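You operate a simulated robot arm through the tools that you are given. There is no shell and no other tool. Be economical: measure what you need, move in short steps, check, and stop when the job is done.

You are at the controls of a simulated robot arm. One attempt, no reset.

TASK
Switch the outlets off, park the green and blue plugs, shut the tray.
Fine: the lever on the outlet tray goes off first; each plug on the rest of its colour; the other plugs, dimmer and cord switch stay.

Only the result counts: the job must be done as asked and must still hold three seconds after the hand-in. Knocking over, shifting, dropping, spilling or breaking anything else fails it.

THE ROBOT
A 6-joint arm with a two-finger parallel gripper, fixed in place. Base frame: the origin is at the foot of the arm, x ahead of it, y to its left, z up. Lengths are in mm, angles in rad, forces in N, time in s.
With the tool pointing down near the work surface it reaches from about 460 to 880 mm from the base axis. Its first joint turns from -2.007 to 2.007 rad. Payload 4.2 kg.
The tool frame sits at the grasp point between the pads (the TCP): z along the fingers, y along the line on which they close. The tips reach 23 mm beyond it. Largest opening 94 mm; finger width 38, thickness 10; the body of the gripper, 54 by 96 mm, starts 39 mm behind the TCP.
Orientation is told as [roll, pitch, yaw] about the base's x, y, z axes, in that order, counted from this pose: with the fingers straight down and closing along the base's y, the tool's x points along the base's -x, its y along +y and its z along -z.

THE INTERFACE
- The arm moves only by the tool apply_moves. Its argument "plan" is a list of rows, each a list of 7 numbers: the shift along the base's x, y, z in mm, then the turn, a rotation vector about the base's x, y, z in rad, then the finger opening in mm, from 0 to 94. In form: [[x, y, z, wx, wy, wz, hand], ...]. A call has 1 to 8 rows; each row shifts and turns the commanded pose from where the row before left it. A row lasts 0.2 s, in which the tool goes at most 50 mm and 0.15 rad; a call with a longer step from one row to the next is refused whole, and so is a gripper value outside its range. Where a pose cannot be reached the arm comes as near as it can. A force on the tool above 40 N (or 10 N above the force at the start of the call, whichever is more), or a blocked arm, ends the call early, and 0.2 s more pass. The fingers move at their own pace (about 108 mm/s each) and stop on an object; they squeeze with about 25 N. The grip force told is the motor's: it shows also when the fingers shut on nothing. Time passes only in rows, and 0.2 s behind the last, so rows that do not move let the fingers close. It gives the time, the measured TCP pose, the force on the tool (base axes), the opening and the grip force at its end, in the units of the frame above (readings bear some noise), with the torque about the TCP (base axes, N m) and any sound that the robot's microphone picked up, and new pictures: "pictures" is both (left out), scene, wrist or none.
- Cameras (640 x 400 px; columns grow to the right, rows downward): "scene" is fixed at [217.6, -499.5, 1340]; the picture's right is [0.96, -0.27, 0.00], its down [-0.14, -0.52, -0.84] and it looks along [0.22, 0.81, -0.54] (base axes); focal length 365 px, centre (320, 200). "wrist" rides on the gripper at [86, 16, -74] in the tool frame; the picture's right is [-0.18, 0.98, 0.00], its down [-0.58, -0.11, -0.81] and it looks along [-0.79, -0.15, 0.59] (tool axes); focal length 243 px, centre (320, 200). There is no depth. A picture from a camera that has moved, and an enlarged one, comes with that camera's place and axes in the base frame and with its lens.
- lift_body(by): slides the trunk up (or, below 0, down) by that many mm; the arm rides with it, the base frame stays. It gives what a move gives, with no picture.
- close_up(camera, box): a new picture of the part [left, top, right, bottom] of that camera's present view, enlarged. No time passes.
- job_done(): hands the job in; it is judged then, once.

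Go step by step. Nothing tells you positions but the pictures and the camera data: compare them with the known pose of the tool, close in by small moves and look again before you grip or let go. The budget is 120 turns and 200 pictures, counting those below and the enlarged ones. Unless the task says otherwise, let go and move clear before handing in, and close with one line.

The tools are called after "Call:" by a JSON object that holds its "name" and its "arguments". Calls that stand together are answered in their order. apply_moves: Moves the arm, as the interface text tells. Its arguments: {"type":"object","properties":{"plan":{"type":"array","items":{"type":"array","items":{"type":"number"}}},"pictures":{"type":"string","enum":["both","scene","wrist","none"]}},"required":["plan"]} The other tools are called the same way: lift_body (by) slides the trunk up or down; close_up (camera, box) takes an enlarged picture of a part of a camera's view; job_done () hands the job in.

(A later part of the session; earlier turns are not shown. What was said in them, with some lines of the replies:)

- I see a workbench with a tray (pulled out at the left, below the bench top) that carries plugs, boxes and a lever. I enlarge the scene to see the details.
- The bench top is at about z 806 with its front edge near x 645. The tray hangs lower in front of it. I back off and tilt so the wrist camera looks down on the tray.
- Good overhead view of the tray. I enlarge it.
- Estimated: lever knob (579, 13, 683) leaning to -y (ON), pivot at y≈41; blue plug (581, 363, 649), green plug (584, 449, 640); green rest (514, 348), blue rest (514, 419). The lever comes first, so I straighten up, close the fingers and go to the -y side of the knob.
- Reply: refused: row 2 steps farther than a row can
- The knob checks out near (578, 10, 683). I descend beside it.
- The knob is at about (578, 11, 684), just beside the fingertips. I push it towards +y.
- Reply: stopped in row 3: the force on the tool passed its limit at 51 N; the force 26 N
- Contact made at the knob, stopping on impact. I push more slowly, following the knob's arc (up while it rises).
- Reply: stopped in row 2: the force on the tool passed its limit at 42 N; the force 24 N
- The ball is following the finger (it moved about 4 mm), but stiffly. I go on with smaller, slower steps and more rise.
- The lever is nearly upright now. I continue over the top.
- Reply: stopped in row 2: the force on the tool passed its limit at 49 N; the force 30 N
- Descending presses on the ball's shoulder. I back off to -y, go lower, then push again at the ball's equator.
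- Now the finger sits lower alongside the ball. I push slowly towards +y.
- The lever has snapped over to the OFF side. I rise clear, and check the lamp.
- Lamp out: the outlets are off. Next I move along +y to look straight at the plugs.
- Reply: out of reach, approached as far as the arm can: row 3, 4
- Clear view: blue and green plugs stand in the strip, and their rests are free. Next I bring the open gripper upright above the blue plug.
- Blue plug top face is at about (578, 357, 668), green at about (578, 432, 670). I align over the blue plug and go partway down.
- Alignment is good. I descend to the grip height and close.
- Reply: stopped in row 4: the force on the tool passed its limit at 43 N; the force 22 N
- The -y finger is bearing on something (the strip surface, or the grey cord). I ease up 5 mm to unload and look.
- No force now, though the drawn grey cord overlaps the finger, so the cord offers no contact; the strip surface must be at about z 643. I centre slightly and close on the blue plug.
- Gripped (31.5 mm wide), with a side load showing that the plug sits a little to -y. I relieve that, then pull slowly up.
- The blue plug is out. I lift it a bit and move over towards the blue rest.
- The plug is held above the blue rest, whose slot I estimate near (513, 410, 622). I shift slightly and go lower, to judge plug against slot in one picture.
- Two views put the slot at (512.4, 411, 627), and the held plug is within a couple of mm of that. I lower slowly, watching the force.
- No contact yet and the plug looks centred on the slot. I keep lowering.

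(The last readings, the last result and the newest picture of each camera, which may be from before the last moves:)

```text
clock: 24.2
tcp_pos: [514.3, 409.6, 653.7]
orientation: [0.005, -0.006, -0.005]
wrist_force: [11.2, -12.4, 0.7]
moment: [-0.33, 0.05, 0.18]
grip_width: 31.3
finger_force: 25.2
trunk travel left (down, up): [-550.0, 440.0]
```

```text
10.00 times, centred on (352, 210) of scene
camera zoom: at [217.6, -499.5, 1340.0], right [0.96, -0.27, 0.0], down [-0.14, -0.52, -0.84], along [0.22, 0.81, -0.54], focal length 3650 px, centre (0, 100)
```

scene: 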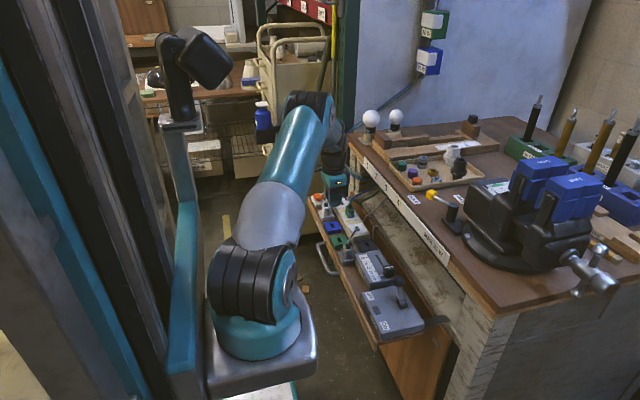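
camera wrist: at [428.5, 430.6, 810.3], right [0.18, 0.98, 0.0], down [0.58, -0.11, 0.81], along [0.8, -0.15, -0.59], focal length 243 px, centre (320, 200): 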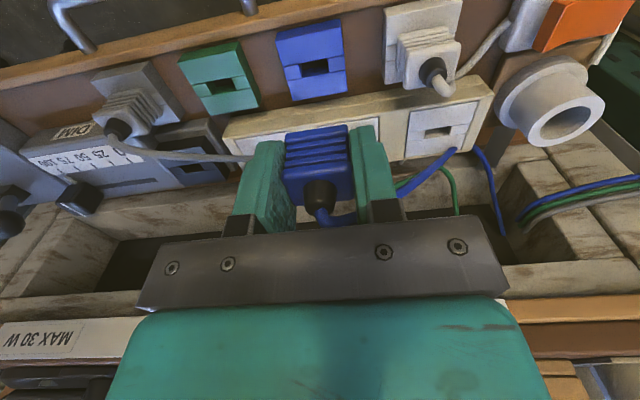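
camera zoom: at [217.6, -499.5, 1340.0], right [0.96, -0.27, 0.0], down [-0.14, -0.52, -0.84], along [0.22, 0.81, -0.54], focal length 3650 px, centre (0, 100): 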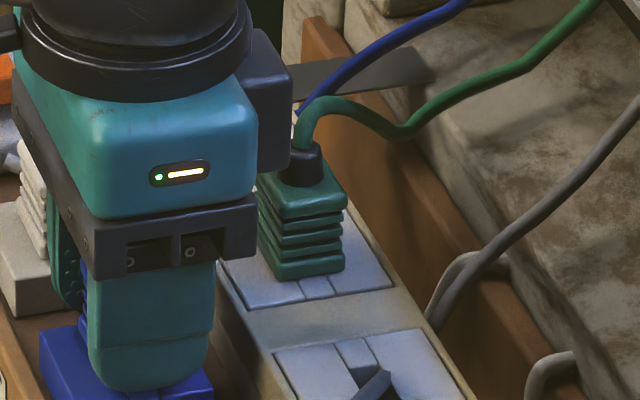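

The blade has entered the slot (side forces only). I relieve those forces and press down until it seats.

Call:
{"name": "apply_moves", "arguments": {"plan": [[2, -1.5, 0, 0, 0, 0, 15], [0, 0, -2, 0, 0, 0, 15], [0, 0, -2, 0, 0, 0, 15], [0, 0, -2, 0, 0, 0, 15], [0, 0, -2, 0, 0, 0, 15]], "pictures": "none"}}

Call:
{"name": "close_up", "arguments": {"camera": "wrist", "box": [200, 40, 440, 190]}}

```text
clock: 25.4
tcp_pos: [514.2, 410.1, 649.6]
orientation: [0.006, -0.006, 0.002]
wrist_force: [0.2, -10.1, 21.5]
moment: [-0.28, -0.01, -0.01]
grip_width: 31.7
finger_force: 25.1
trunk travel left (down, up): [-550.0, 440.0]
```

```text
2.67 times, centred on (320, 115) of wrist
camera zoom: at [428.3, 426.5, 722.9], right [0.18, 0.98, 0.01], down [0.58, -0.11, 0.81], along [0.8, -0.14, -0.59], focal length 647 px, centre (320, 427)
```

zoom: 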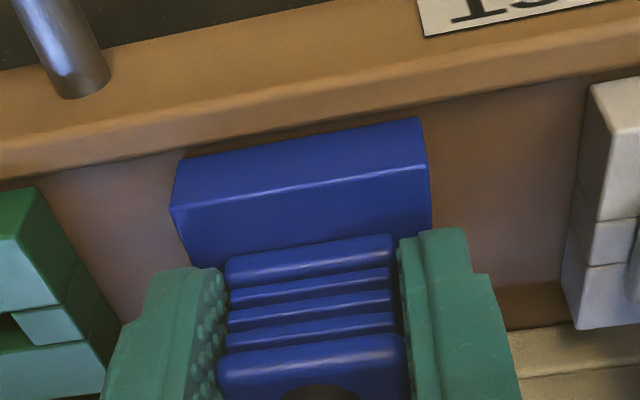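

Firm upward force: the plug is seated on its rest. I open, ease up and look.

Call:
{"name": "apply_moves", "arguments": {"plan": [[0, 0, 1, 0, 0, 0, 35], [0, 0, 1, 0, 0, 0, 50], [0, 0, 0, 0, 0, 0, 50], [0, 0, 10, 0, 0, 0, 50], [0, 0, 25, 0, 0, 0, 50], [0, 0, 40, 0, 0, 0, 50], [0, 0, 10, 0, 0, 0, 50]], "pictures": "both"}}

Call:
{"name": "close_up", "arguments": {"camera": "scene", "box": [310, 180, 390, 260]}}

Call:
{"name": "close_up", "arguments": {"camera": "wrist", "box": [180, 20, 460, 195]}}

```text
clock: 27.0
tcp_pos: [514.1, 411.6, 734.1]
orientation: [0.003, -0.007, 0.002]
wrist_force: [-0.6, 0.6, -0.5]
moment: [0.04, 0.0, -0.01]
grip_width: 50.0
finger_force: 0.2
trunk travel left (down, up): [-550.0, 440.0]
camera wrist: at [428.1, 427.6, 807.0], right [0.18, 0.98, 0.0], down [0.58, -0.11, 0.81], along [0.8, -0.15, -0.59], focal length 243 px, centre (320, 200)
```

scene: 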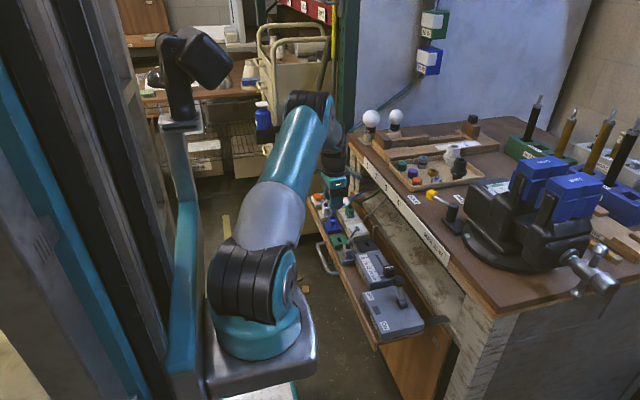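
wrist: 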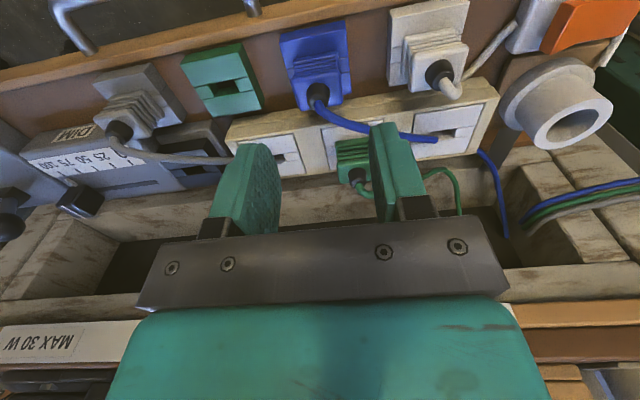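

```text
5.00 times, centred on (350, 220) of scene
camera zoom: at [217.6, -499.5, 1340.0], right [0.96, -0.27, 0.0], down [-0.14, -0.52, -0.84], along [0.22, 0.81, -0.54], focal length 1825 px, centre (170, 100)
```

zoom: 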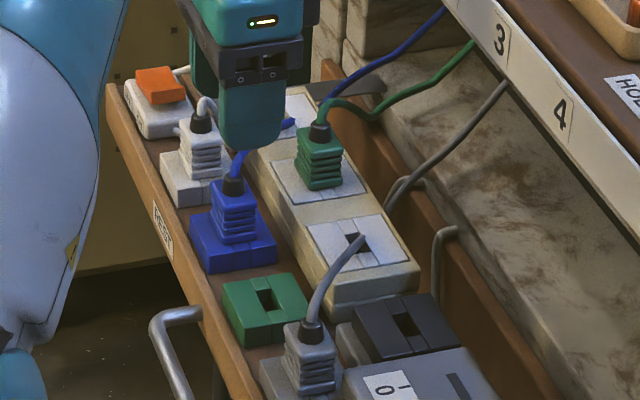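

```text
2.29 times, centred on (320, 108) of wrist
camera zoom: at [428.1, 427.6, 807.0], right [0.18, 0.98, 0.0], down [0.58, -0.11, 0.81], along [0.8, -0.15, -0.59], focal length 555 px, centre (320, 411)
```

zoom: 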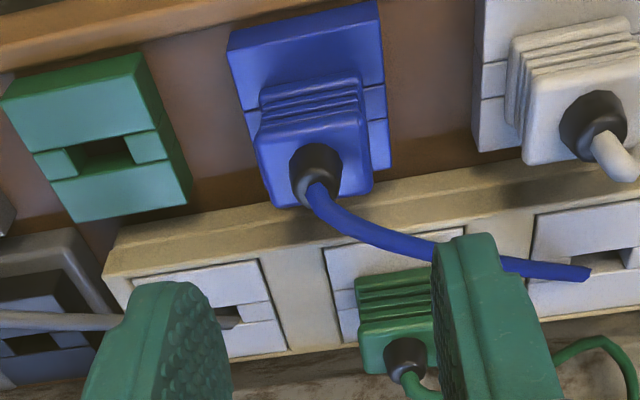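

Blue is parked. Now I move above the green plug, near (579, 430).

Call:
{"name": "apply_moves", "arguments": {"plan": [[25, 5, 5, 0, 0.004, 0, 54], [25, 7, 0, 0, 0.003, 0, 54], [14, 6, -15, -0.003, 0, 0, 54], [0, 0, -20, 0, 0, 0, 54], [0, 0, 0, 0, 0, 0, 54]], "pictures": "wrist"}}

Call:
{"name": "close_up", "arguments": {"camera": "wrist", "box": [200, 60, 440, 210]}}

```text
clock: 28.2
tcp_pos: [580.6, 429.2, 705.3]
orientation: [0.002, 0.002, -0.001]
wrist_force: [-0.1, -0.4, -0.3]
moment: [0.02, -0.04, 0.0]
grip_width: 54.1
finger_force: 0.0
trunk travel left (down, up): [-550.0, 440.0]
camera wrist: at [494.8, 446.3, 778.1], right [0.18, 0.98, 0.0], down [0.58, -0.11, 0.8], along [0.79, -0.15, -0.59], focal length 243 px, centre (320, 200)
```

wrist: 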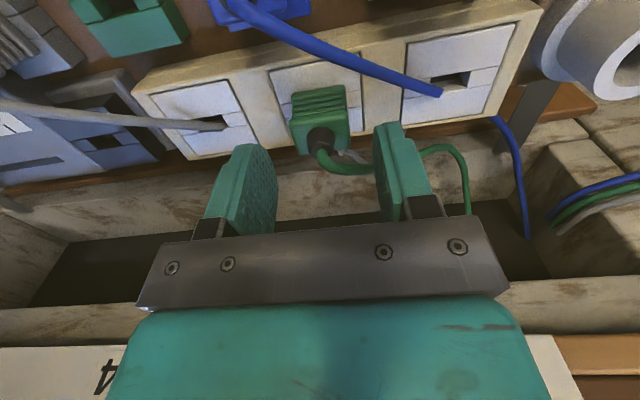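

```text
2.67 times, centred on (320, 135) of wrist
camera zoom: at [494.8, 446.3, 778.1], right [0.18, 0.98, 0.0], down [0.58, -0.11, 0.8], along [0.79, -0.15, -0.59], focal length 647 px, centre (320, 373)
```

zoom: 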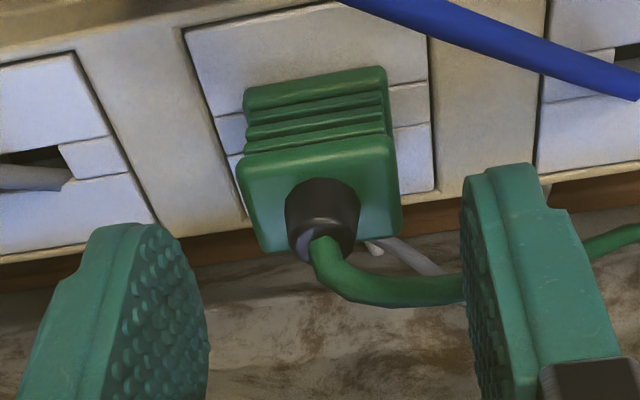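

The green plug is at about (580.5, 430.3). I descend to z≈669 and close.

Call:
{"name": "apply_moves", "arguments": {"plan": [[0, 1, -14, 0, 0, 0, 54], [0, 0, -12, 0, 0, 0, 54], [0, 0, -9, 0, 0, 0, 54], [0, 0, 0, 0, 0, 0, 45], [0, 0, 0, 0, 0, 0, 30], [0, 0, 0, 0, 0, 0, 15], [0, 0, 0, 0, 0, 0, 15]], "pictures": "wrist"}}

```text
clock: 29.8
tcp_pos: [578.4, 429.8, 670.0]
orientation: [0.001, 0.001, 0.001]
wrist_force: [1.4, 6.0, -2.0]
moment: [0.06, -0.02, -0.02]
grip_width: 31.5
finger_force: 24.8
trunk travel left (down, up): [-550.0, 440.0]
camera wrist: at [494.0, 446.9, 743.7], right [0.18, 0.98, 0.0], down [0.58, -0.11, 0.81], along [0.79, -0.15, -0.59], focal length 243 px, centre (320, 200)
```

wrist: 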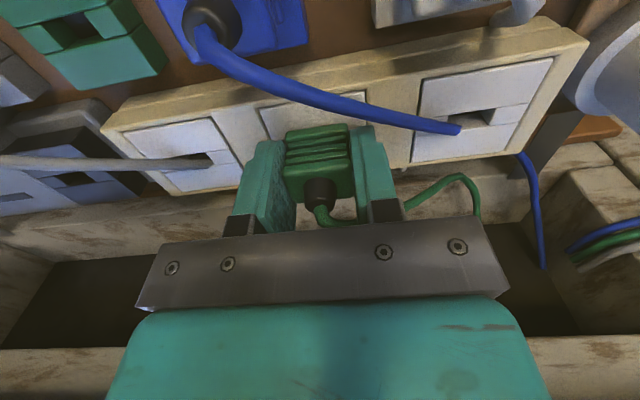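

Gripped with hardly any side load. I pull slowly up.

Call:
{"name": "apply_moves", "arguments": {"plan": [[0, 0.5, 2, 0, 0, 0, 15], [0, 0, 2, 0, 0, 0, 15], [0, 0, 3, 0, 0, 0, 15], [0, 0, 4, 0, 0, 0, 15], [0, 0, 6, 0, 0, 0, 15], [0, 0, 12, 0, 0, 0, 15], [0, 0, 15, 0, 0, 0, 15], [0, 0, 20, 0, 0, 0, 15]], "pictures": "wrist"}}

```text
clock: 31.6
tcp_pos: [578.7, 428.7, 731.3]
orientation: [0.001, 0.004, 0.0]
wrist_force: [0.2, 0.5, -0.2]
moment: [0.04, 0.0, -0.06]
grip_width: 31.1
finger_force: 24.5
trunk travel left (down, up): [-550.0, 440.0]
camera wrist: at [493.5, 446.4, 805.1], right [0.18, 0.98, 0.0], down [0.58, -0.11, 0.8], along [0.79, -0.15, -0.59], focal length 243 px, centre (320, 200)
```

wrist: 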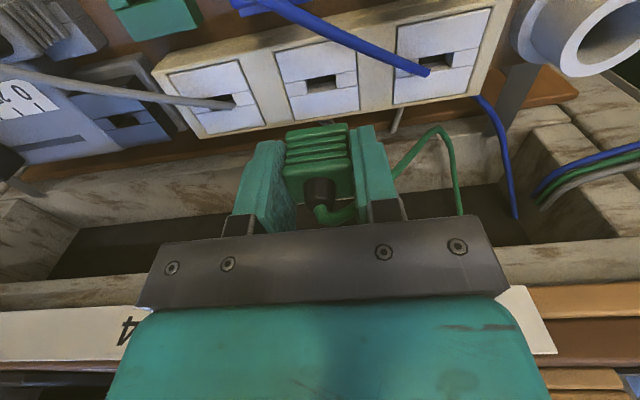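

The green plug is out. I go along the strip and then over to the green rest (about 514.5, 337), staying clear of the parked blue plug.

Call:
{"name": "apply_moves", "arguments": {"plan": [[0, -25, 15, 0, 0, 0, 15], [0, -40, 0, 0, 0, 0, 15], [-15, -26, 0, 0, -0.004, 0, 15], [-30, 0, 0, 0, 0, 0, 15], [-19, 0, -15, 0, 0, 0, 15], [0, 0, -25, 0, 0, 0, 15], [0, 0, -18, 0, 0, 0, 15], [0, 0, 0, 0, 0, 0, 15]], "pictures": "none"}}

Call:
{"name": "close_up", "arguments": {"camera": "wrist", "box": [200, 40, 440, 190]}}

Call:
{"name": "close_up", "arguments": {"camera": "scene", "box": [310, 190, 390, 250]}}

```text
clock: 33.4
tcp_pos: [515.0, 340.0, 686.3]
orientation: [0.003, -0.002, 0.001]
wrist_force: [0.2, -0.2, -0.9]
moment: [0.0, -0.01, 0.02]
grip_width: 31.1
finger_force: 24.6
trunk travel left (down, up): [-550.0, 440.0]
```

```text
2.67 times, centred on (320, 115) of wrist
camera zoom: at [429.0, 357.8, 760.1], right [0.18, 0.98, 0.0], down [0.58, -0.11, 0.81], along [0.79, -0.15, -0.59], focal length 647 px, centre (320, 427)
```

zoom: 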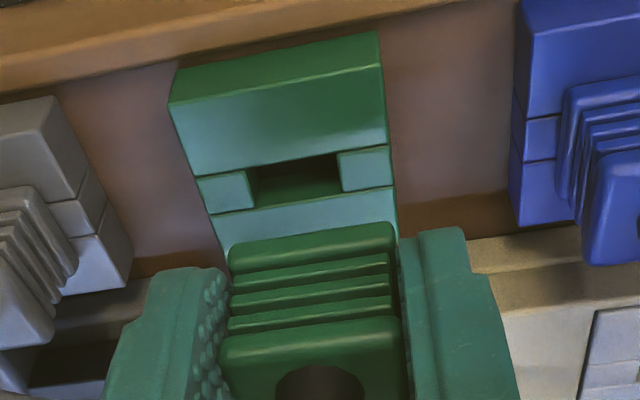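

```text
6.67 times, centred on (350, 220) of scene
camera zoom: at [217.6, -499.5, 1340.0], right [0.96, -0.27, 0.0], down [-0.14, -0.52, -0.84], along [0.22, 0.81, -0.54], focal length 2434 px, centre (120, 67)
```

zoom: 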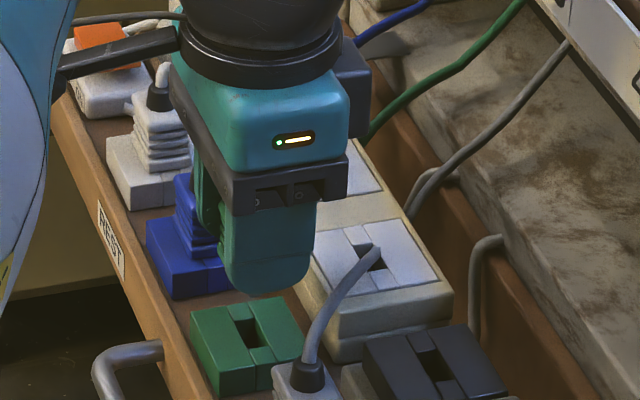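

Comparing with the same view over the blue rest, the green slot wants about 6 mm less y. I shift and lower.

Call:
{"name": "apply_moves", "arguments": {"plan": [[0, -3, -3, 0, 0, 0, 15], [-0.5, -2.5, -6, 0, 0, 0, 15], [0, 0, -6, 0, 0, 0, 15], [0, 0, 0, 0, 0, 0, 15]], "pictures": "none"}}

Call:
{"name": "close_up", "arguments": {"camera": "wrist", "box": [200, 40, 440, 190]}}

```text
clock: 34.4
tcp_pos: [513.7, 333.0, 675.1]
orientation: [0.001, -0.003, 0.001]
wrist_force: [-0.2, 0.1, 0.2]
moment: [-0.02, -0.06, 0.0]
grip_width: 31.1
finger_force: 24.8
trunk travel left (down, up): [-550.0, 440.0]
```

```text
2.67 times, centred on (320, 115) of wrist
camera zoom: at [428.3, 350.1, 747.8], right [0.18, 0.98, 0.0], down [0.58, -0.11, 0.81], along [0.79, -0.15, -0.59], focal length 647 px, centre (320, 427)
```

zoom: 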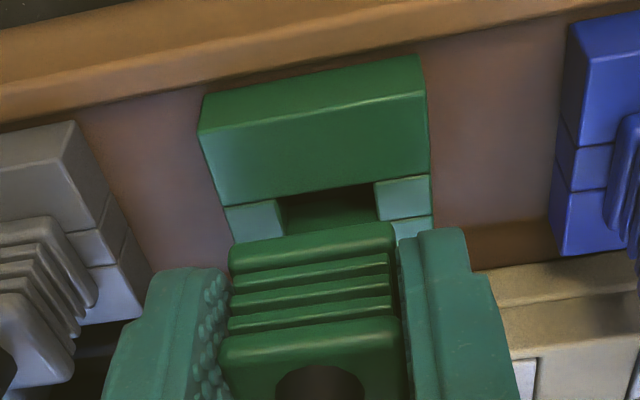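

Call:
{"name": "apply_moves", "arguments": {"plan": [[0, 1.8, -4, 0, 0, 0, 15], [0, 0, -4, 0, 0, 0, 15], [0, 0, -4, 0, 0, 0, 15], [0, 0, -3, 0, 0, 0, 15], [0, 0, -3, 0, 0, 0, 15], [0, 0, -3, 0, 0, 0, 15]], "pictures": "none"}}

Call:
{"name": "close_up", "arguments": {"camera": "wrist", "box": [200, 40, 440, 190]}}

```text
clock: 35.8
tcp_pos: [513.6, 336.3, 654.7]
orientation: [0.001, -0.001, -0.001]
wrist_force: [-1.3, -1.4, 4.4]
moment: [0.0, 0.08, 0.0]
grip_width: 30.9
finger_force: 25.3
trunk travel left (down, up): [-550.0, 440.0]
```

```text
2.67 times, centred on (320, 115) of wrist
camera zoom: at [428.3, 352.0, 727.4], right [0.18, 0.98, 0.0], down [0.58, -0.11, 0.81], along [0.79, -0.15, -0.59], focal length 647 px, centre (320, 427)
```

zoom: 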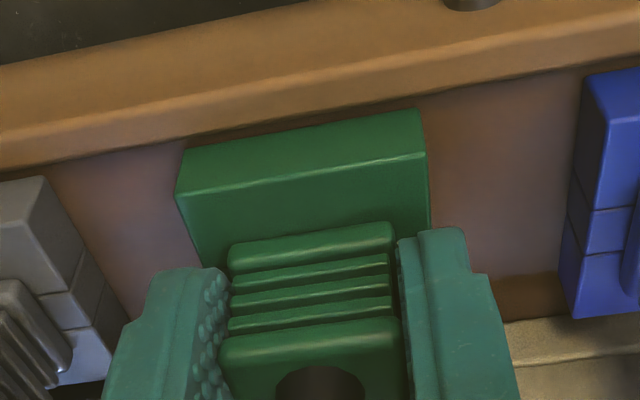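

The blade is in with hardly any side force. I press on to seat it.

Call:
{"name": "apply_moves", "arguments": {"plan": [[0, 0, -2, 0, 0, 0, 15], [0, 0, -2, 0, 0, 0, 15], [0, 0, -2, 0, 0, 0, 15], [0, 0, -1, 0, 0, 0, 15]], "pictures": "none"}}

Call:
{"name": "close_up", "arguments": {"camera": "wrist", "box": [200, 40, 440, 190]}}

```text
clock: 36.8
tcp_pos: [514.6, 335.2, 649.6]
orientation: [0.003, -0.005, -0.001]
wrist_force: [2.5, -8.6, 34.2]
moment: [-0.74, 0.46, 0.33]
grip_width: 31.5
finger_force: 25.7
trunk travel left (down, up): [-550.0, 440.0]
```

```text
2.67 times, centred on (320, 115) of wrist
camera zoom: at [428.9, 351.9, 722.3], right [0.19, 0.98, 0.0], down [0.58, -0.11, 0.81], along [0.8, -0.15, -0.59], focal length 647 px, centre (320, 427)
```

zoom: 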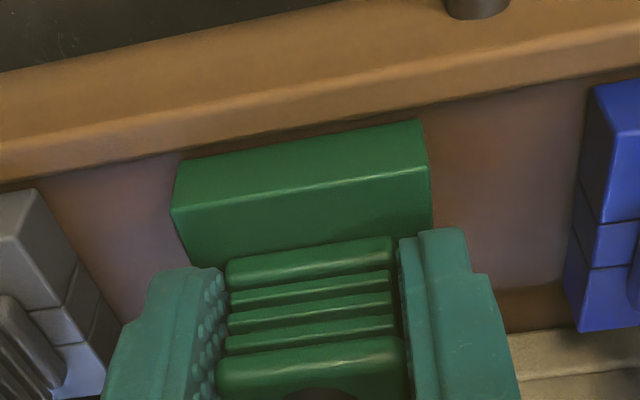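

This matches the seated blue view (same z 649.6). I open, modestly because of the grey neighbour, and lift off.

Call:
{"name": "apply_moves", "arguments": {"plan": [[0, 0, 1.5, 0, 0, 0, 36], [0, 0, 1, 0, 0, 0, 43], [0, 0, 0, 0, 0, 0, 43], [0, 0, 10, 0, 0, 0, 43], [0, 0, 25, 0, 0, 0, 43], [0, 0, 45, 0, 0, 0, 43], [-10, 0, 40, 0, 0, 0, 43], [-20, 0, 40, 0, 0, 0, 43]], "pictures": "both"}}

Call:
{"name": "close_up", "arguments": {"camera": "scene", "box": [310, 180, 390, 260]}}

Call:
{"name": "close_up", "arguments": {"camera": "wrist", "box": [160, 20, 440, 195]}}

```text
clock: 38.6
tcp_pos: [483.4, 334.4, 808.9]
orientation: [0.001, -0.001, 0.0]
wrist_force: [0.5, 0.0, 0.5]
moment: [0.02, 0.01, 0.04]
grip_width: 43.0
finger_force: 0.1
trunk travel left (down, up): [-550.0, 440.0]
camera wrist: at [397.6, 351.7, 882.2], right [0.18, 0.98, 0.0], down [0.58, -0.11, 0.81], along [0.79, -0.15, -0.59], focal length 243 px, centre (320, 200)
```

scene: 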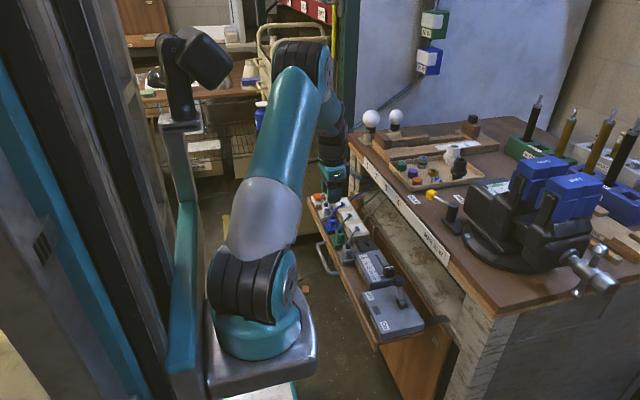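
wrist: 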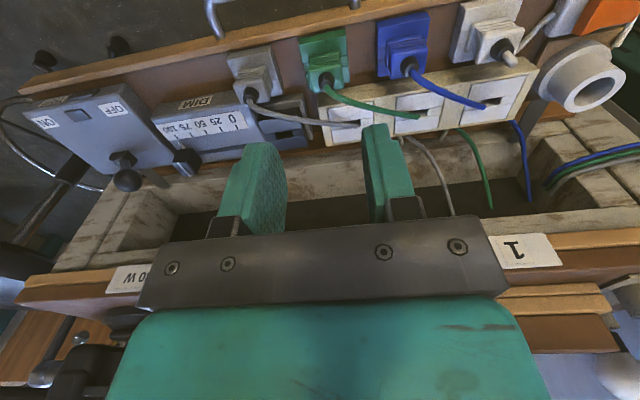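

```text
5.00 times, centred on (350, 220) of scene
camera zoom: at [217.6, -499.5, 1340.0], right [0.96, -0.27, 0.0], down [-0.14, -0.52, -0.84], along [0.22, 0.81, -0.54], focal length 1825 px, centre (170, 100)
```

zoom: 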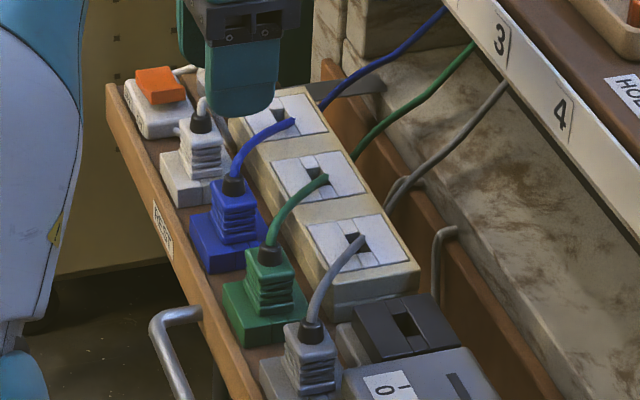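

```text
2.29 times, centred on (300, 108) of wrist
camera zoom: at [397.6, 351.7, 882.2], right [0.18, 0.98, 0.0], down [0.58, -0.11, 0.81], along [0.79, -0.15, -0.59], focal length 555 px, centre (366, 411)
```

zoom: 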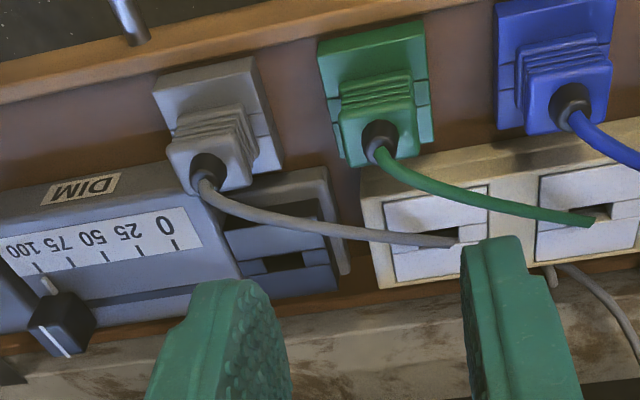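

Both plugs are parked. The tray handle bar is near x 450, y 240–370, z 590. I close the fingers, move in front of the bar and descend there to push it.

Call:
{"name": "apply_moves", "arguments": {"plan": [[-35, -15, 0, 0, 0, 0, 0], [-35, -15, 0, 0, 0, 0, 0], [0, 0, -45, 0, 0, 0, 0], [0, 0, -45, 0, 0, 0, 0], [0, 0, 0, 0, 0, 0, 0]]}}

```text
clock: 39.8
tcp_pos: [412.1, 304.8, 720.2]
orientation: [0.0, -0.001, 0.001]
wrist_force: [-0.2, -0.3, -0.3]
moment: [-0.01, 0.0, 0.01]
grip_width: 0.1
finger_force: 25.0
trunk travel left (down, up): [-550.0, 440.0]
camera wrist: at [326.2, 322.6, 793.8], right [0.18, 0.98, 0.0], down [0.58, -0.11, 0.81], along [0.79, -0.15, -0.59], focal length 243 px, centre (320, 200)
```

scene: 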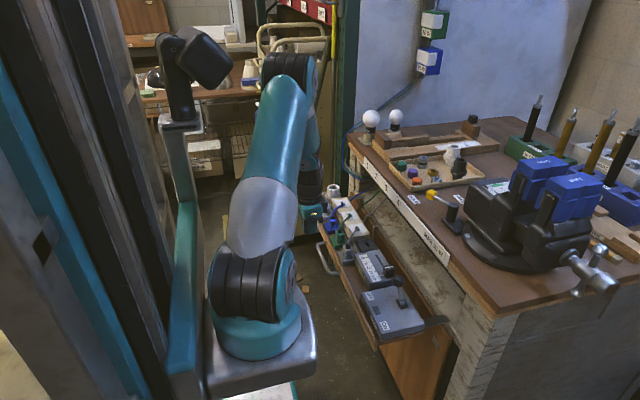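
wrist: 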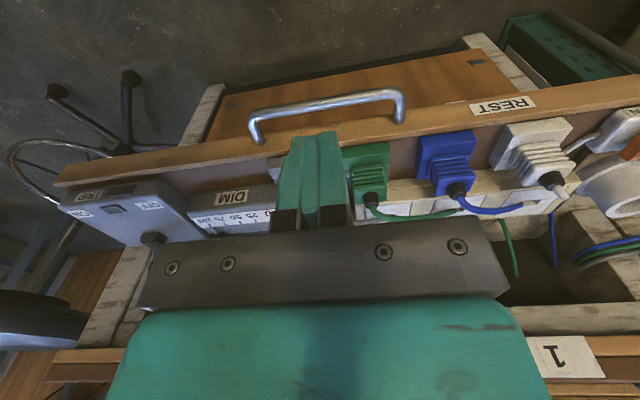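

The bar is confirmed at about (450, 303, 590). I descend in front of it.

Call:
{"name": "apply_moves", "arguments": {"plan": [[-3, 0, -40, 0, 0, 0, 0], [0, 0, -40, 0, 0, 0, 0], [0, 0, -40, 0, 0, 0, 0], [0, 0, 0, 0, 0, 0, 0]]}}

```text
clock: 40.8
tcp_pos: [408.7, 304.3, 602.8]
orientation: [0.001, 0.0, 0.0]
wrist_force: [0.2, -0.4, 0.2]
moment: [0.02, 0.0, -0.03]
grip_width: 0.0
finger_force: 24.9
trunk travel left (down, up): [-550.0, 440.0]
camera wrist: at [322.1, 321.5, 675.9], right [0.18, 0.98, 0.0], down [0.58, -0.11, 0.81], along [0.79, -0.15, -0.59], focal length 243 px, centre (320, 200)
```

scene: 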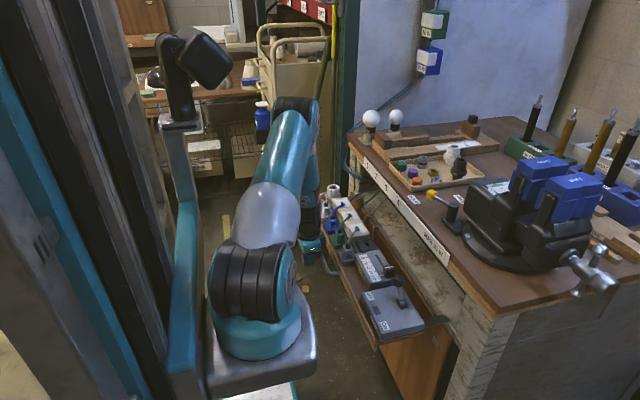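
wrist: 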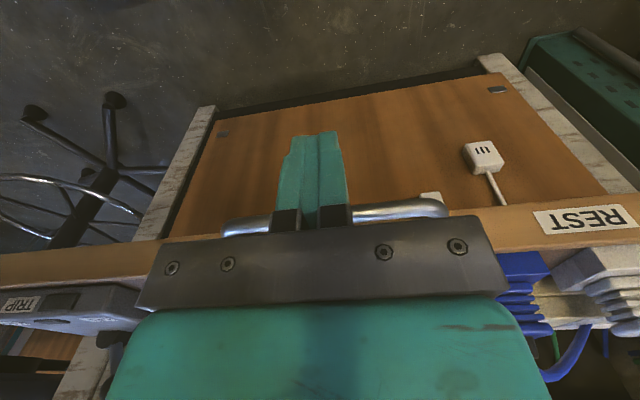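

The bar lies right ahead of the fingers at z≈597. I push gently towards +x.

Call:
{"name": "apply_moves", "arguments": {"plan": [[8, 0, -3, 0, 0, 0, 0], [6, 0, 0, 0, 0, 0, 0], [5, 0, 0, 0, 0, 0, 0], [5, 0, 0, 0, 0, 0, 0], [5, 0, 0, 0, 0, 0, 0], [6, 0, 0, 0, 0, 0, 0], [6, 0, 0, 0, 0, 0, 0], [6, 0, 0, 0, 0, 0, 0]]}}

```text
clock: 42.6
tcp_pos: [457.7, 303.5, 598.6]
orientation: [0.002, -0.001, 0.0]
wrist_force: [-2.6, 0.8, 0.9]
moment: [0.03, -0.02, 0.05]
grip_width: 0.0
finger_force: 25.2
trunk travel left (down, up): [-550.0, 440.0]
camera wrist: at [372.3, 320.5, 671.9], right [0.18, 0.98, 0.0], down [0.58, -0.11, 0.81], along [0.79, -0.15, -0.59], focal length 243 px, centre (320, 200)
```

scene: 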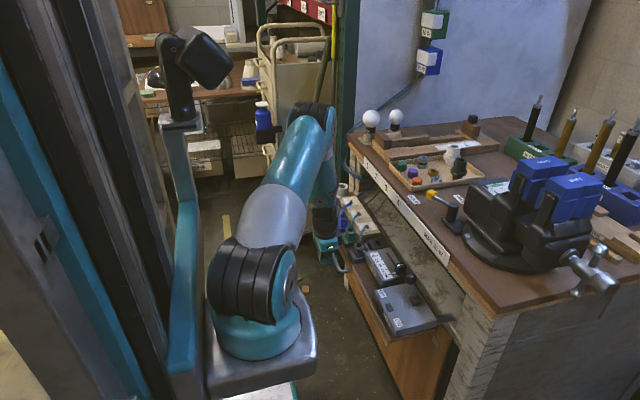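
wrist: 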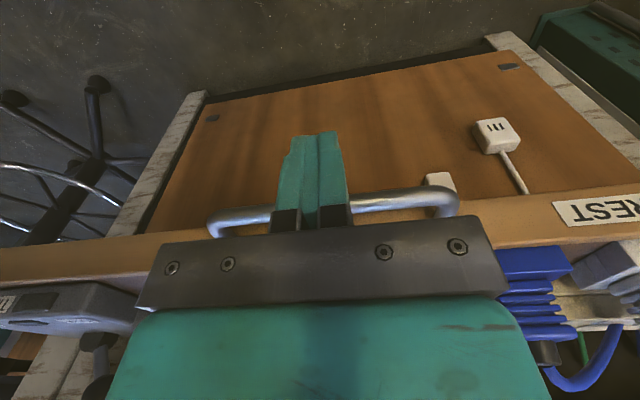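

The tray slides easily. I keep pushing.

Call:
{"name": "apply_moves", "arguments": {"plan": [[7, 0, 0, 0, 0, 0, 0], [8, 0, 0, 0, 0, 0, 0], [8, 0, 0, 0, 0, 0, 0], [8, 0, 0, 0, 0, 0, 0], [8, 0, 0, 0, 0, 0, 0], [8, 0, 0, 0, 0, 0, 0], [8, 0, 0, 0, 0, 0, 0], [5, 0, 0, 0, 0, 0, 0]]}}

```text
clock: 44.4
tcp_pos: [520.3, 304.0, 596.3]
orientation: [0.002, -0.003, 0.0]
wrist_force: [-1.2, -1.0, 0.7]
moment: [0.0, -0.01, 0.01]
grip_width: 0.0
finger_force: 25.4
trunk travel left (down, up): [-550.0, 440.0]
camera wrist: at [433.9, 321.8, 669.8], right [0.18, 0.98, 0.0], down [0.58, -0.11, 0.81], along [0.79, -0.15, -0.59], focal length 243 px, centre (320, 200)
```

scene: 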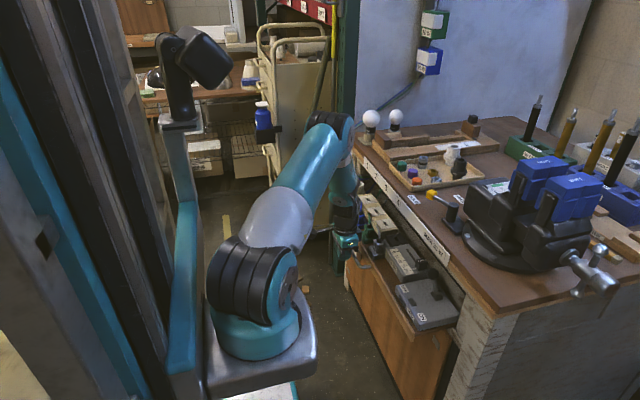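
wrist: 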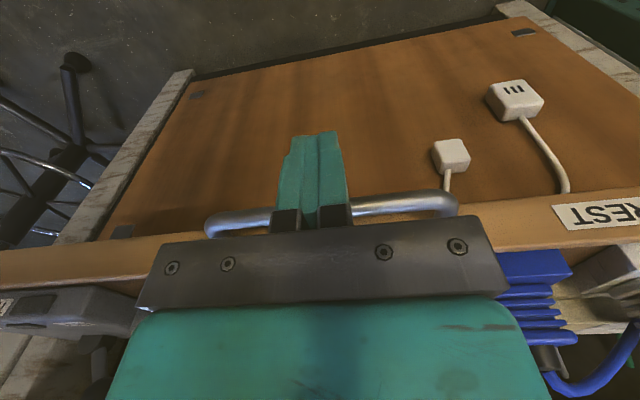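

Call:
{"name": "apply_moves", "arguments": {"plan": [[7, 0, 0, 0, 0, 0, 0], [8, 0, 0, 0, 0, 0, 0], [8, 0, 0, 0, 0, 0, 0], [8, 0, 0, 0, 0, 0, 0], [6, 0, 0, 0, 0, 0, 0], [5, 0, 0, 0, 0, 0, 0], [5, 0, 0, 0, 0, 0, 0]]}}

```text
clock: 46.0
tcp_pos: [565.4, 304.4, 598.4]
orientation: [0.002, -0.003, 0.001]
wrist_force: [-1.7, 0.5, -0.5]
moment: [0.0, 0.02, 0.01]
grip_width: 0.0
finger_force: 25.7
trunk travel left (down, up): [-550.0, 440.0]
camera wrist: at [479.5, 321.3, 670.8], right [0.18, 0.98, 0.0], down [0.58, -0.11, 0.81], along [0.79, -0.15, -0.59], focal length 243 px, centre (320, 200)
```

scene: 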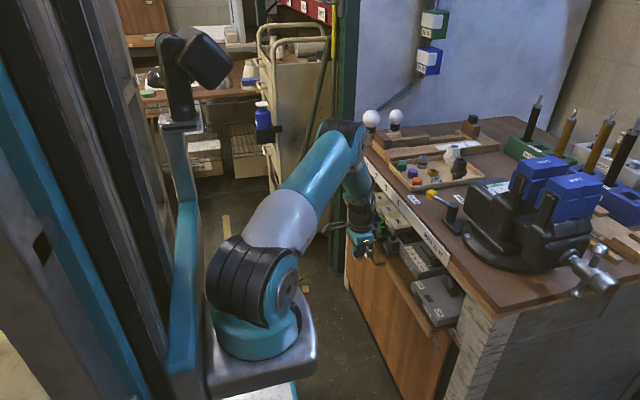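
wrist: 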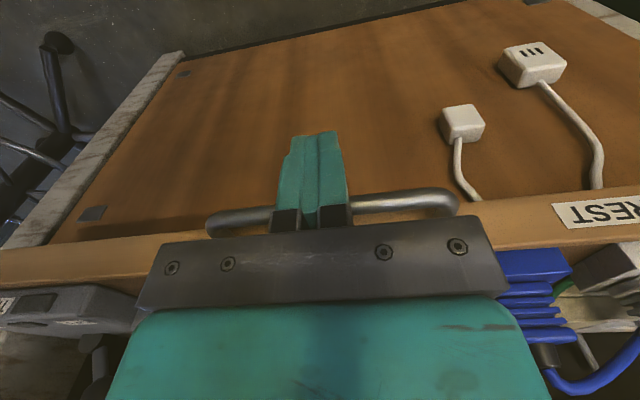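

Call:
{"name": "close_up", "arguments": {"camera": "scene", "box": [310, 150, 470, 250]}}

```text
4.00 times, centred on (390, 200) of scene
camera zoom: at [217.6, -499.5, 1340.0], right [0.96, -0.27, 0.0], down [-0.14, -0.52, -0.84], along [0.22, 0.81, -0.54], focal length 1460 px, centre (40, 200)
```

zoom: 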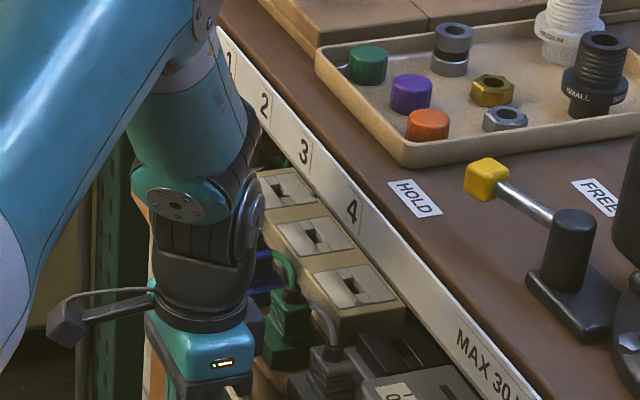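

The wrist is getting near the bench edge, so I back off slightly and tilt the tool so the wrist leans away while the fingers keep pushing the bar.

Call:
{"name": "apply_moves", "arguments": {"plan": [[-12, 0, 0, 0, -0.14, 0, 0], [0, 0, 0, 0, -0.14, 0, 0], [0, 0, 0, 0, -0.14, 0, 0], [0, 0, 0, 0, -0.1, 0, 0], [0, 0, 0, 0, 0, 0, 0]]}}

```text
clock: 47.2
tcp_pos: [553.1, 302.6, 596.8]
orientation: [0.0, -0.524, 0.0]
wrist_force: [0.2, -0.4, 0.1]
moment: [-0.01, 0.01, -0.04]
grip_width: 0.0
finger_force: 25.1
trunk travel left (down, up): [-550.0, 440.0]
camera wrist: at [441.5, 320.8, 616.9], right [0.16, 0.98, 0.09], down [0.1, -0.11, 0.99], along [0.98, -0.15, -0.12], focal length 243 px, centre (320, 200)
```

scene: 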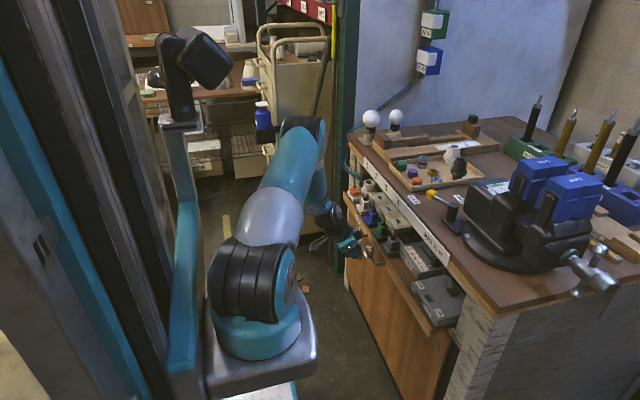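
wrist: 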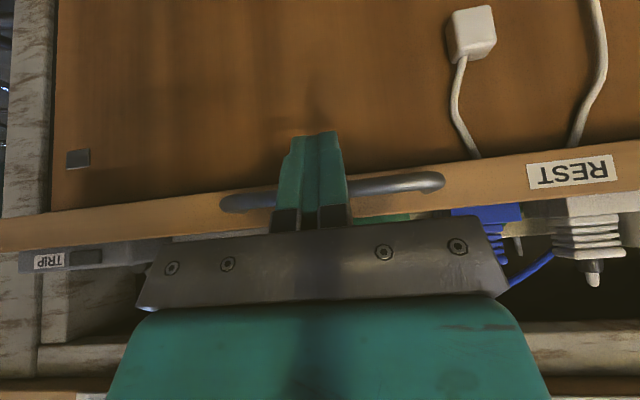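

Good: the wrist is clear and the fingers are still level with the bar. I push the remainder, more slowly, until the stop.

Call:
{"name": "apply_moves", "arguments": {"plan": [[6, 0, 0, 0, 0, 0, 0], [6, 0, 0, 0, 0, 0, 0], [6, 0, 0, 0, 0, 0, 0], [6, 0, 0, 0, 0, 0, 0], [5, 0, 0, 0, 0, 0, 0], [5, 0, 0, 0, 0, 0, 0], [5, 0, 0, 0, 0, 0, 0], [5, 0, 0, 0, 0, 0, 0]]}}

```text
clock: 48.9
tcp_pos: [588.0, 302.5, 593.1]
orientation: [-0.005, -0.506, 0.013]
wrist_force: [-5.3, 1.4, -1.1]
moment: [0.02, -0.02, 0.03]
grip_width: 0.1
finger_force: 25.1
trunk travel left (down, up): [-550.0, 440.0]
stopped in row 8: the force on the tool passed its limit at 76 N (the readings are from after the stop); the commanded pose is now the measured one
camera wrist: at [477.2, 319.5, 615.2], right [0.15, 0.98, 0.08], down [0.12, -0.1, 0.99], along [0.98, -0.14, -0.13], focal length 243 px, centre (320, 200)
```

scene: 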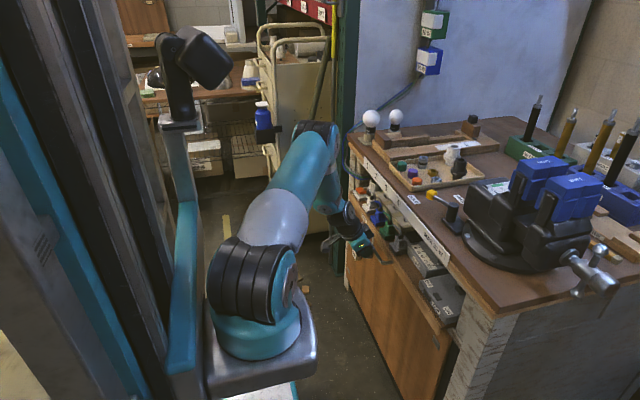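
wrist: 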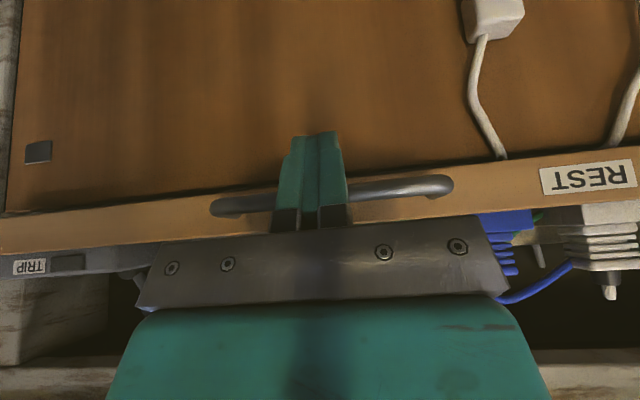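

A hard stop. I look closely to see whether the tray is home and all inside is still in order.

Call:
{"name": "close_up", "arguments": {"camera": "scene", "box": [330, 180, 490, 280]}}

Call:
{"name": "close_up", "arguments": {"camera": "scene", "box": [370, 260, 490, 360]}}

```text
4.00 times, centred on (410, 230) of scene
camera zoom: at [217.6, -499.5, 1340.0], right [0.96, -0.27, 0.0], down [-0.14, -0.52, -0.84], along [0.22, 0.81, -0.54], focal length 1460 px, centre (-40, 80)
```

zoom: 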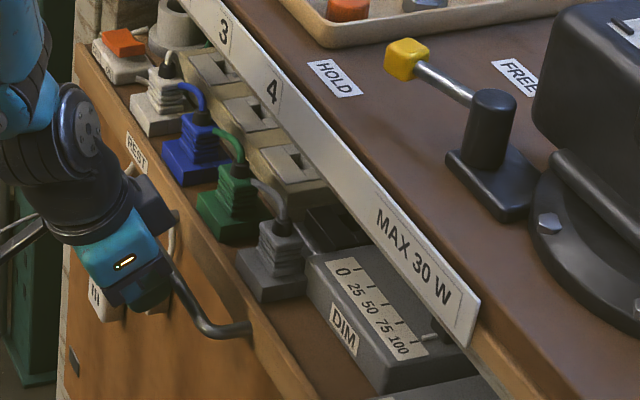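

```text
4.00 times, centred on (430, 310) of scene
camera zoom: at [217.6, -499.5, 1340.0], right [0.96, -0.27, 0.0], down [-0.14, -0.52, -0.84], along [0.22, 0.81, -0.54], focal length 1460 px, centre (-120, -240)
```

zoom: 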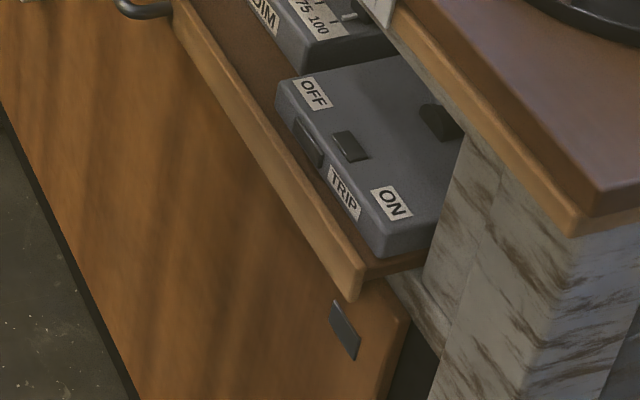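

The plugs sit properly, and the lever, dimmer and cord switch look unchanged. I check by a gentle push whether this is the end stop.

Call:
{"name": "apply_moves", "arguments": {"plan": [[1.5, 0, 0, 0, 0, 0, 0], [1.5, 0, 0, 0, 0, 0, 0], [1.5, 0, 0, 0, 0, 0, 0], [1.5, 0, 0, 0, 0, 0, 0], [1.5, 0, 0, 0, 0, 0, 0]], "pictures": "wrist"}}

```text
clock: 49.7
tcp_pos: [589.7, 302.7, 590.7]
orientation: [-0.011, -0.495, 0.019]
wrist_force: [-4.4, 2.1, -0.3]
moment: [0.02, 0.01, 0.04]
grip_width: 0.2
finger_force: 24.7
trunk travel left (down, up): [-550.0, 440.0]
stopped in row 4: the force on the tool passed its limit at 42 N (the readings are from after the stop); the commanded pose is now the measured one
camera wrist: at [478.8, 318.5, 613.7], right [0.15, 0.99, 0.08], down [0.13, -0.1, 0.99], along [0.98, -0.14, -0.14], focal length 243 px, centre (320, 200)
```

wrist: 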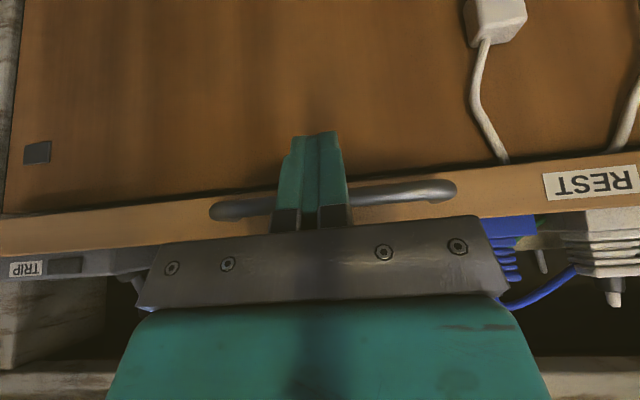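

It is blocked firmly. I back off and raise to view how the rail lies relative to the bench front, and whether it stays.

Call:
{"name": "apply_moves", "arguments": {"plan": [[-30, 0, 0, 0, 0.1, 0, 0], [-40, 0, 0, 0.01, 0.14, -0.02, 0], [-30, 0, 30, 0, 0.14, 0, 0], [0, 0, 48, 0, 0.12, 0, 0], [0, 0, 48, 0, 0, 0, 0], [0, 0, 48, 0, 0, 0, 0], [0, 0, 48, 0, 0.14, 0, 0], [0, 0, 40, 0, 0.14, 0, 0]]}}

```text
clock: 51.5
tcp_pos: [487.6, 301.5, 853.8]
orientation: [-0.004, 0.285, -0.008]
wrist_force: [-0.1, 0.5, -0.1]
moment: [0.01, 0.02, -0.02]
grip_width: 0.1
finger_force: 25.2
trunk travel left (down, up): [-550.0, 440.0]
camera wrist: at [427.6, 319.8, 947.3], right [0.18, 0.98, -0.05], down [0.78, -0.11, 0.61], along [0.59, -0.15, -0.79], focal length 243 px, centre (320, 200)
```

scene: 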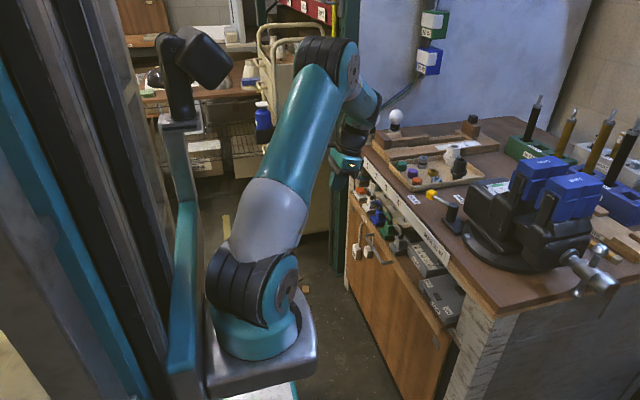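
wrist: 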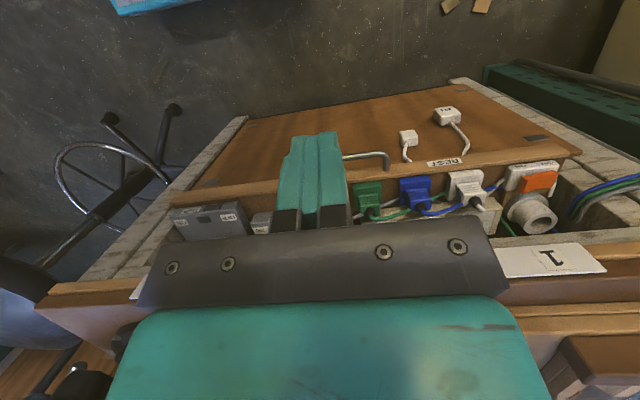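

Call:
{"name": "close_up", "arguments": {"camera": "wrist", "box": [340, 120, 640, 300]}}

Call:
{"name": "close_up", "arguments": {"camera": "scene", "box": [330, 160, 490, 260]}}

Call:
{"name": "close_up", "arguments": {"camera": "scene", "box": [370, 240, 530, 340]}}

Call:
{"name": "close_up", "arguments": {"camera": "wrist", "box": [30, 160, 330, 300]}}

```text
2.13 times, centred on (490, 210) of wrist
camera zoom: at [427.6, 319.8, 947.3], right [0.18, 0.98, -0.05], down [0.78, -0.11, 0.61], along [0.59, -0.15, -0.79], focal length 518 px, centre (-43, 179)
```

zoom: 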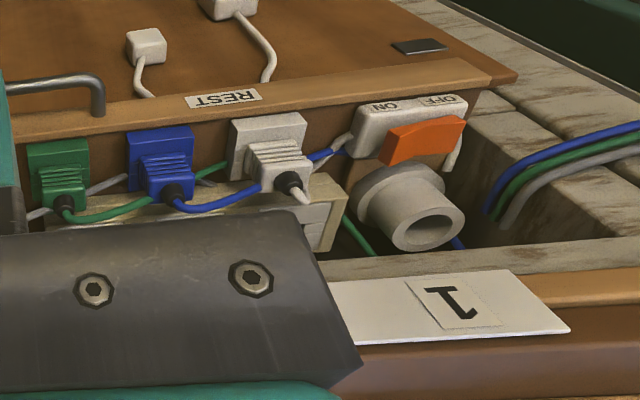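

```text
4.00 times, centred on (410, 210) of scene
camera zoom: at [217.6, -499.5, 1340.0], right [0.96, -0.27, 0.0], down [-0.14, -0.52, -0.84], along [0.22, 0.81, -0.54], focal length 1460 px, centre (-40, 160)
```

zoom: 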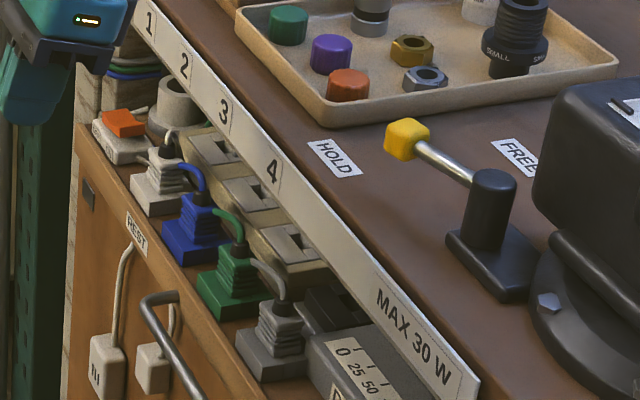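

```text
4.00 times, centred on (450, 290) of scene
camera zoom: at [217.6, -499.5, 1340.0], right [0.96, -0.27, 0.0], down [-0.14, -0.52, -0.84], along [0.22, 0.81, -0.54], focal length 1460 px, centre (-200, -160)
```

zoom: 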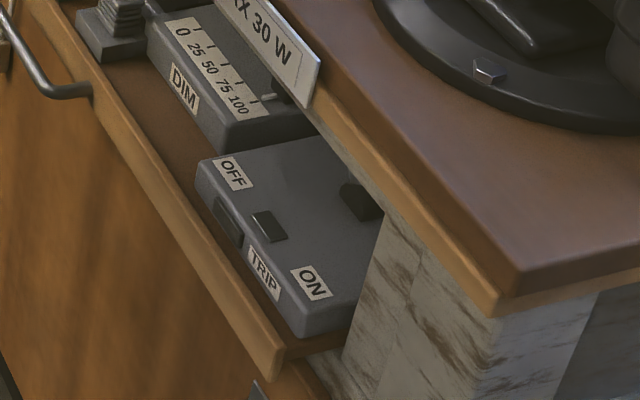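

```text
2.13 times, centred on (180, 230) of wrist
camera zoom: at [427.6, 319.8, 947.3], right [0.18, 0.98, -0.05], down [0.78, -0.11, 0.61], along [0.59, -0.15, -0.79], focal length 518 px, centre (619, 136)
```

zoom: 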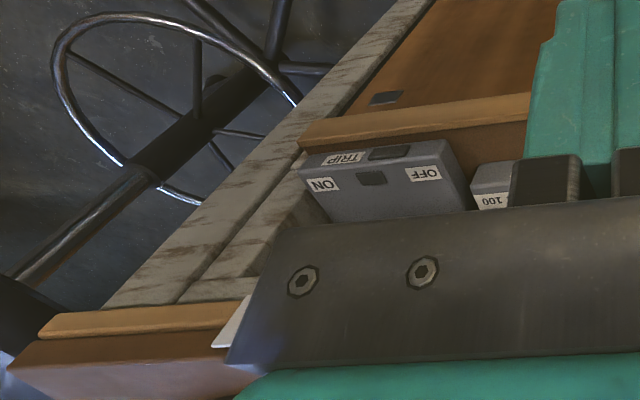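

The tray is home against its stop, in line with the bench front, with the outlets off and both plugs seated on the rests of their colour. The other plugs, the dimmer and the cord switch are unchanged. The hand is clear, so I hand in.

Call:
{"name": "job_done", "arguments": {}}

```text
The job is handed in.
```

I switched the outlets off first, parked the green and blue plugs on their matching rests, pushed the tray shut to a firm stop, and handed the job in. I judged "shut" from that stop and from the front rail lining up with the bench edge within about 10 mm.
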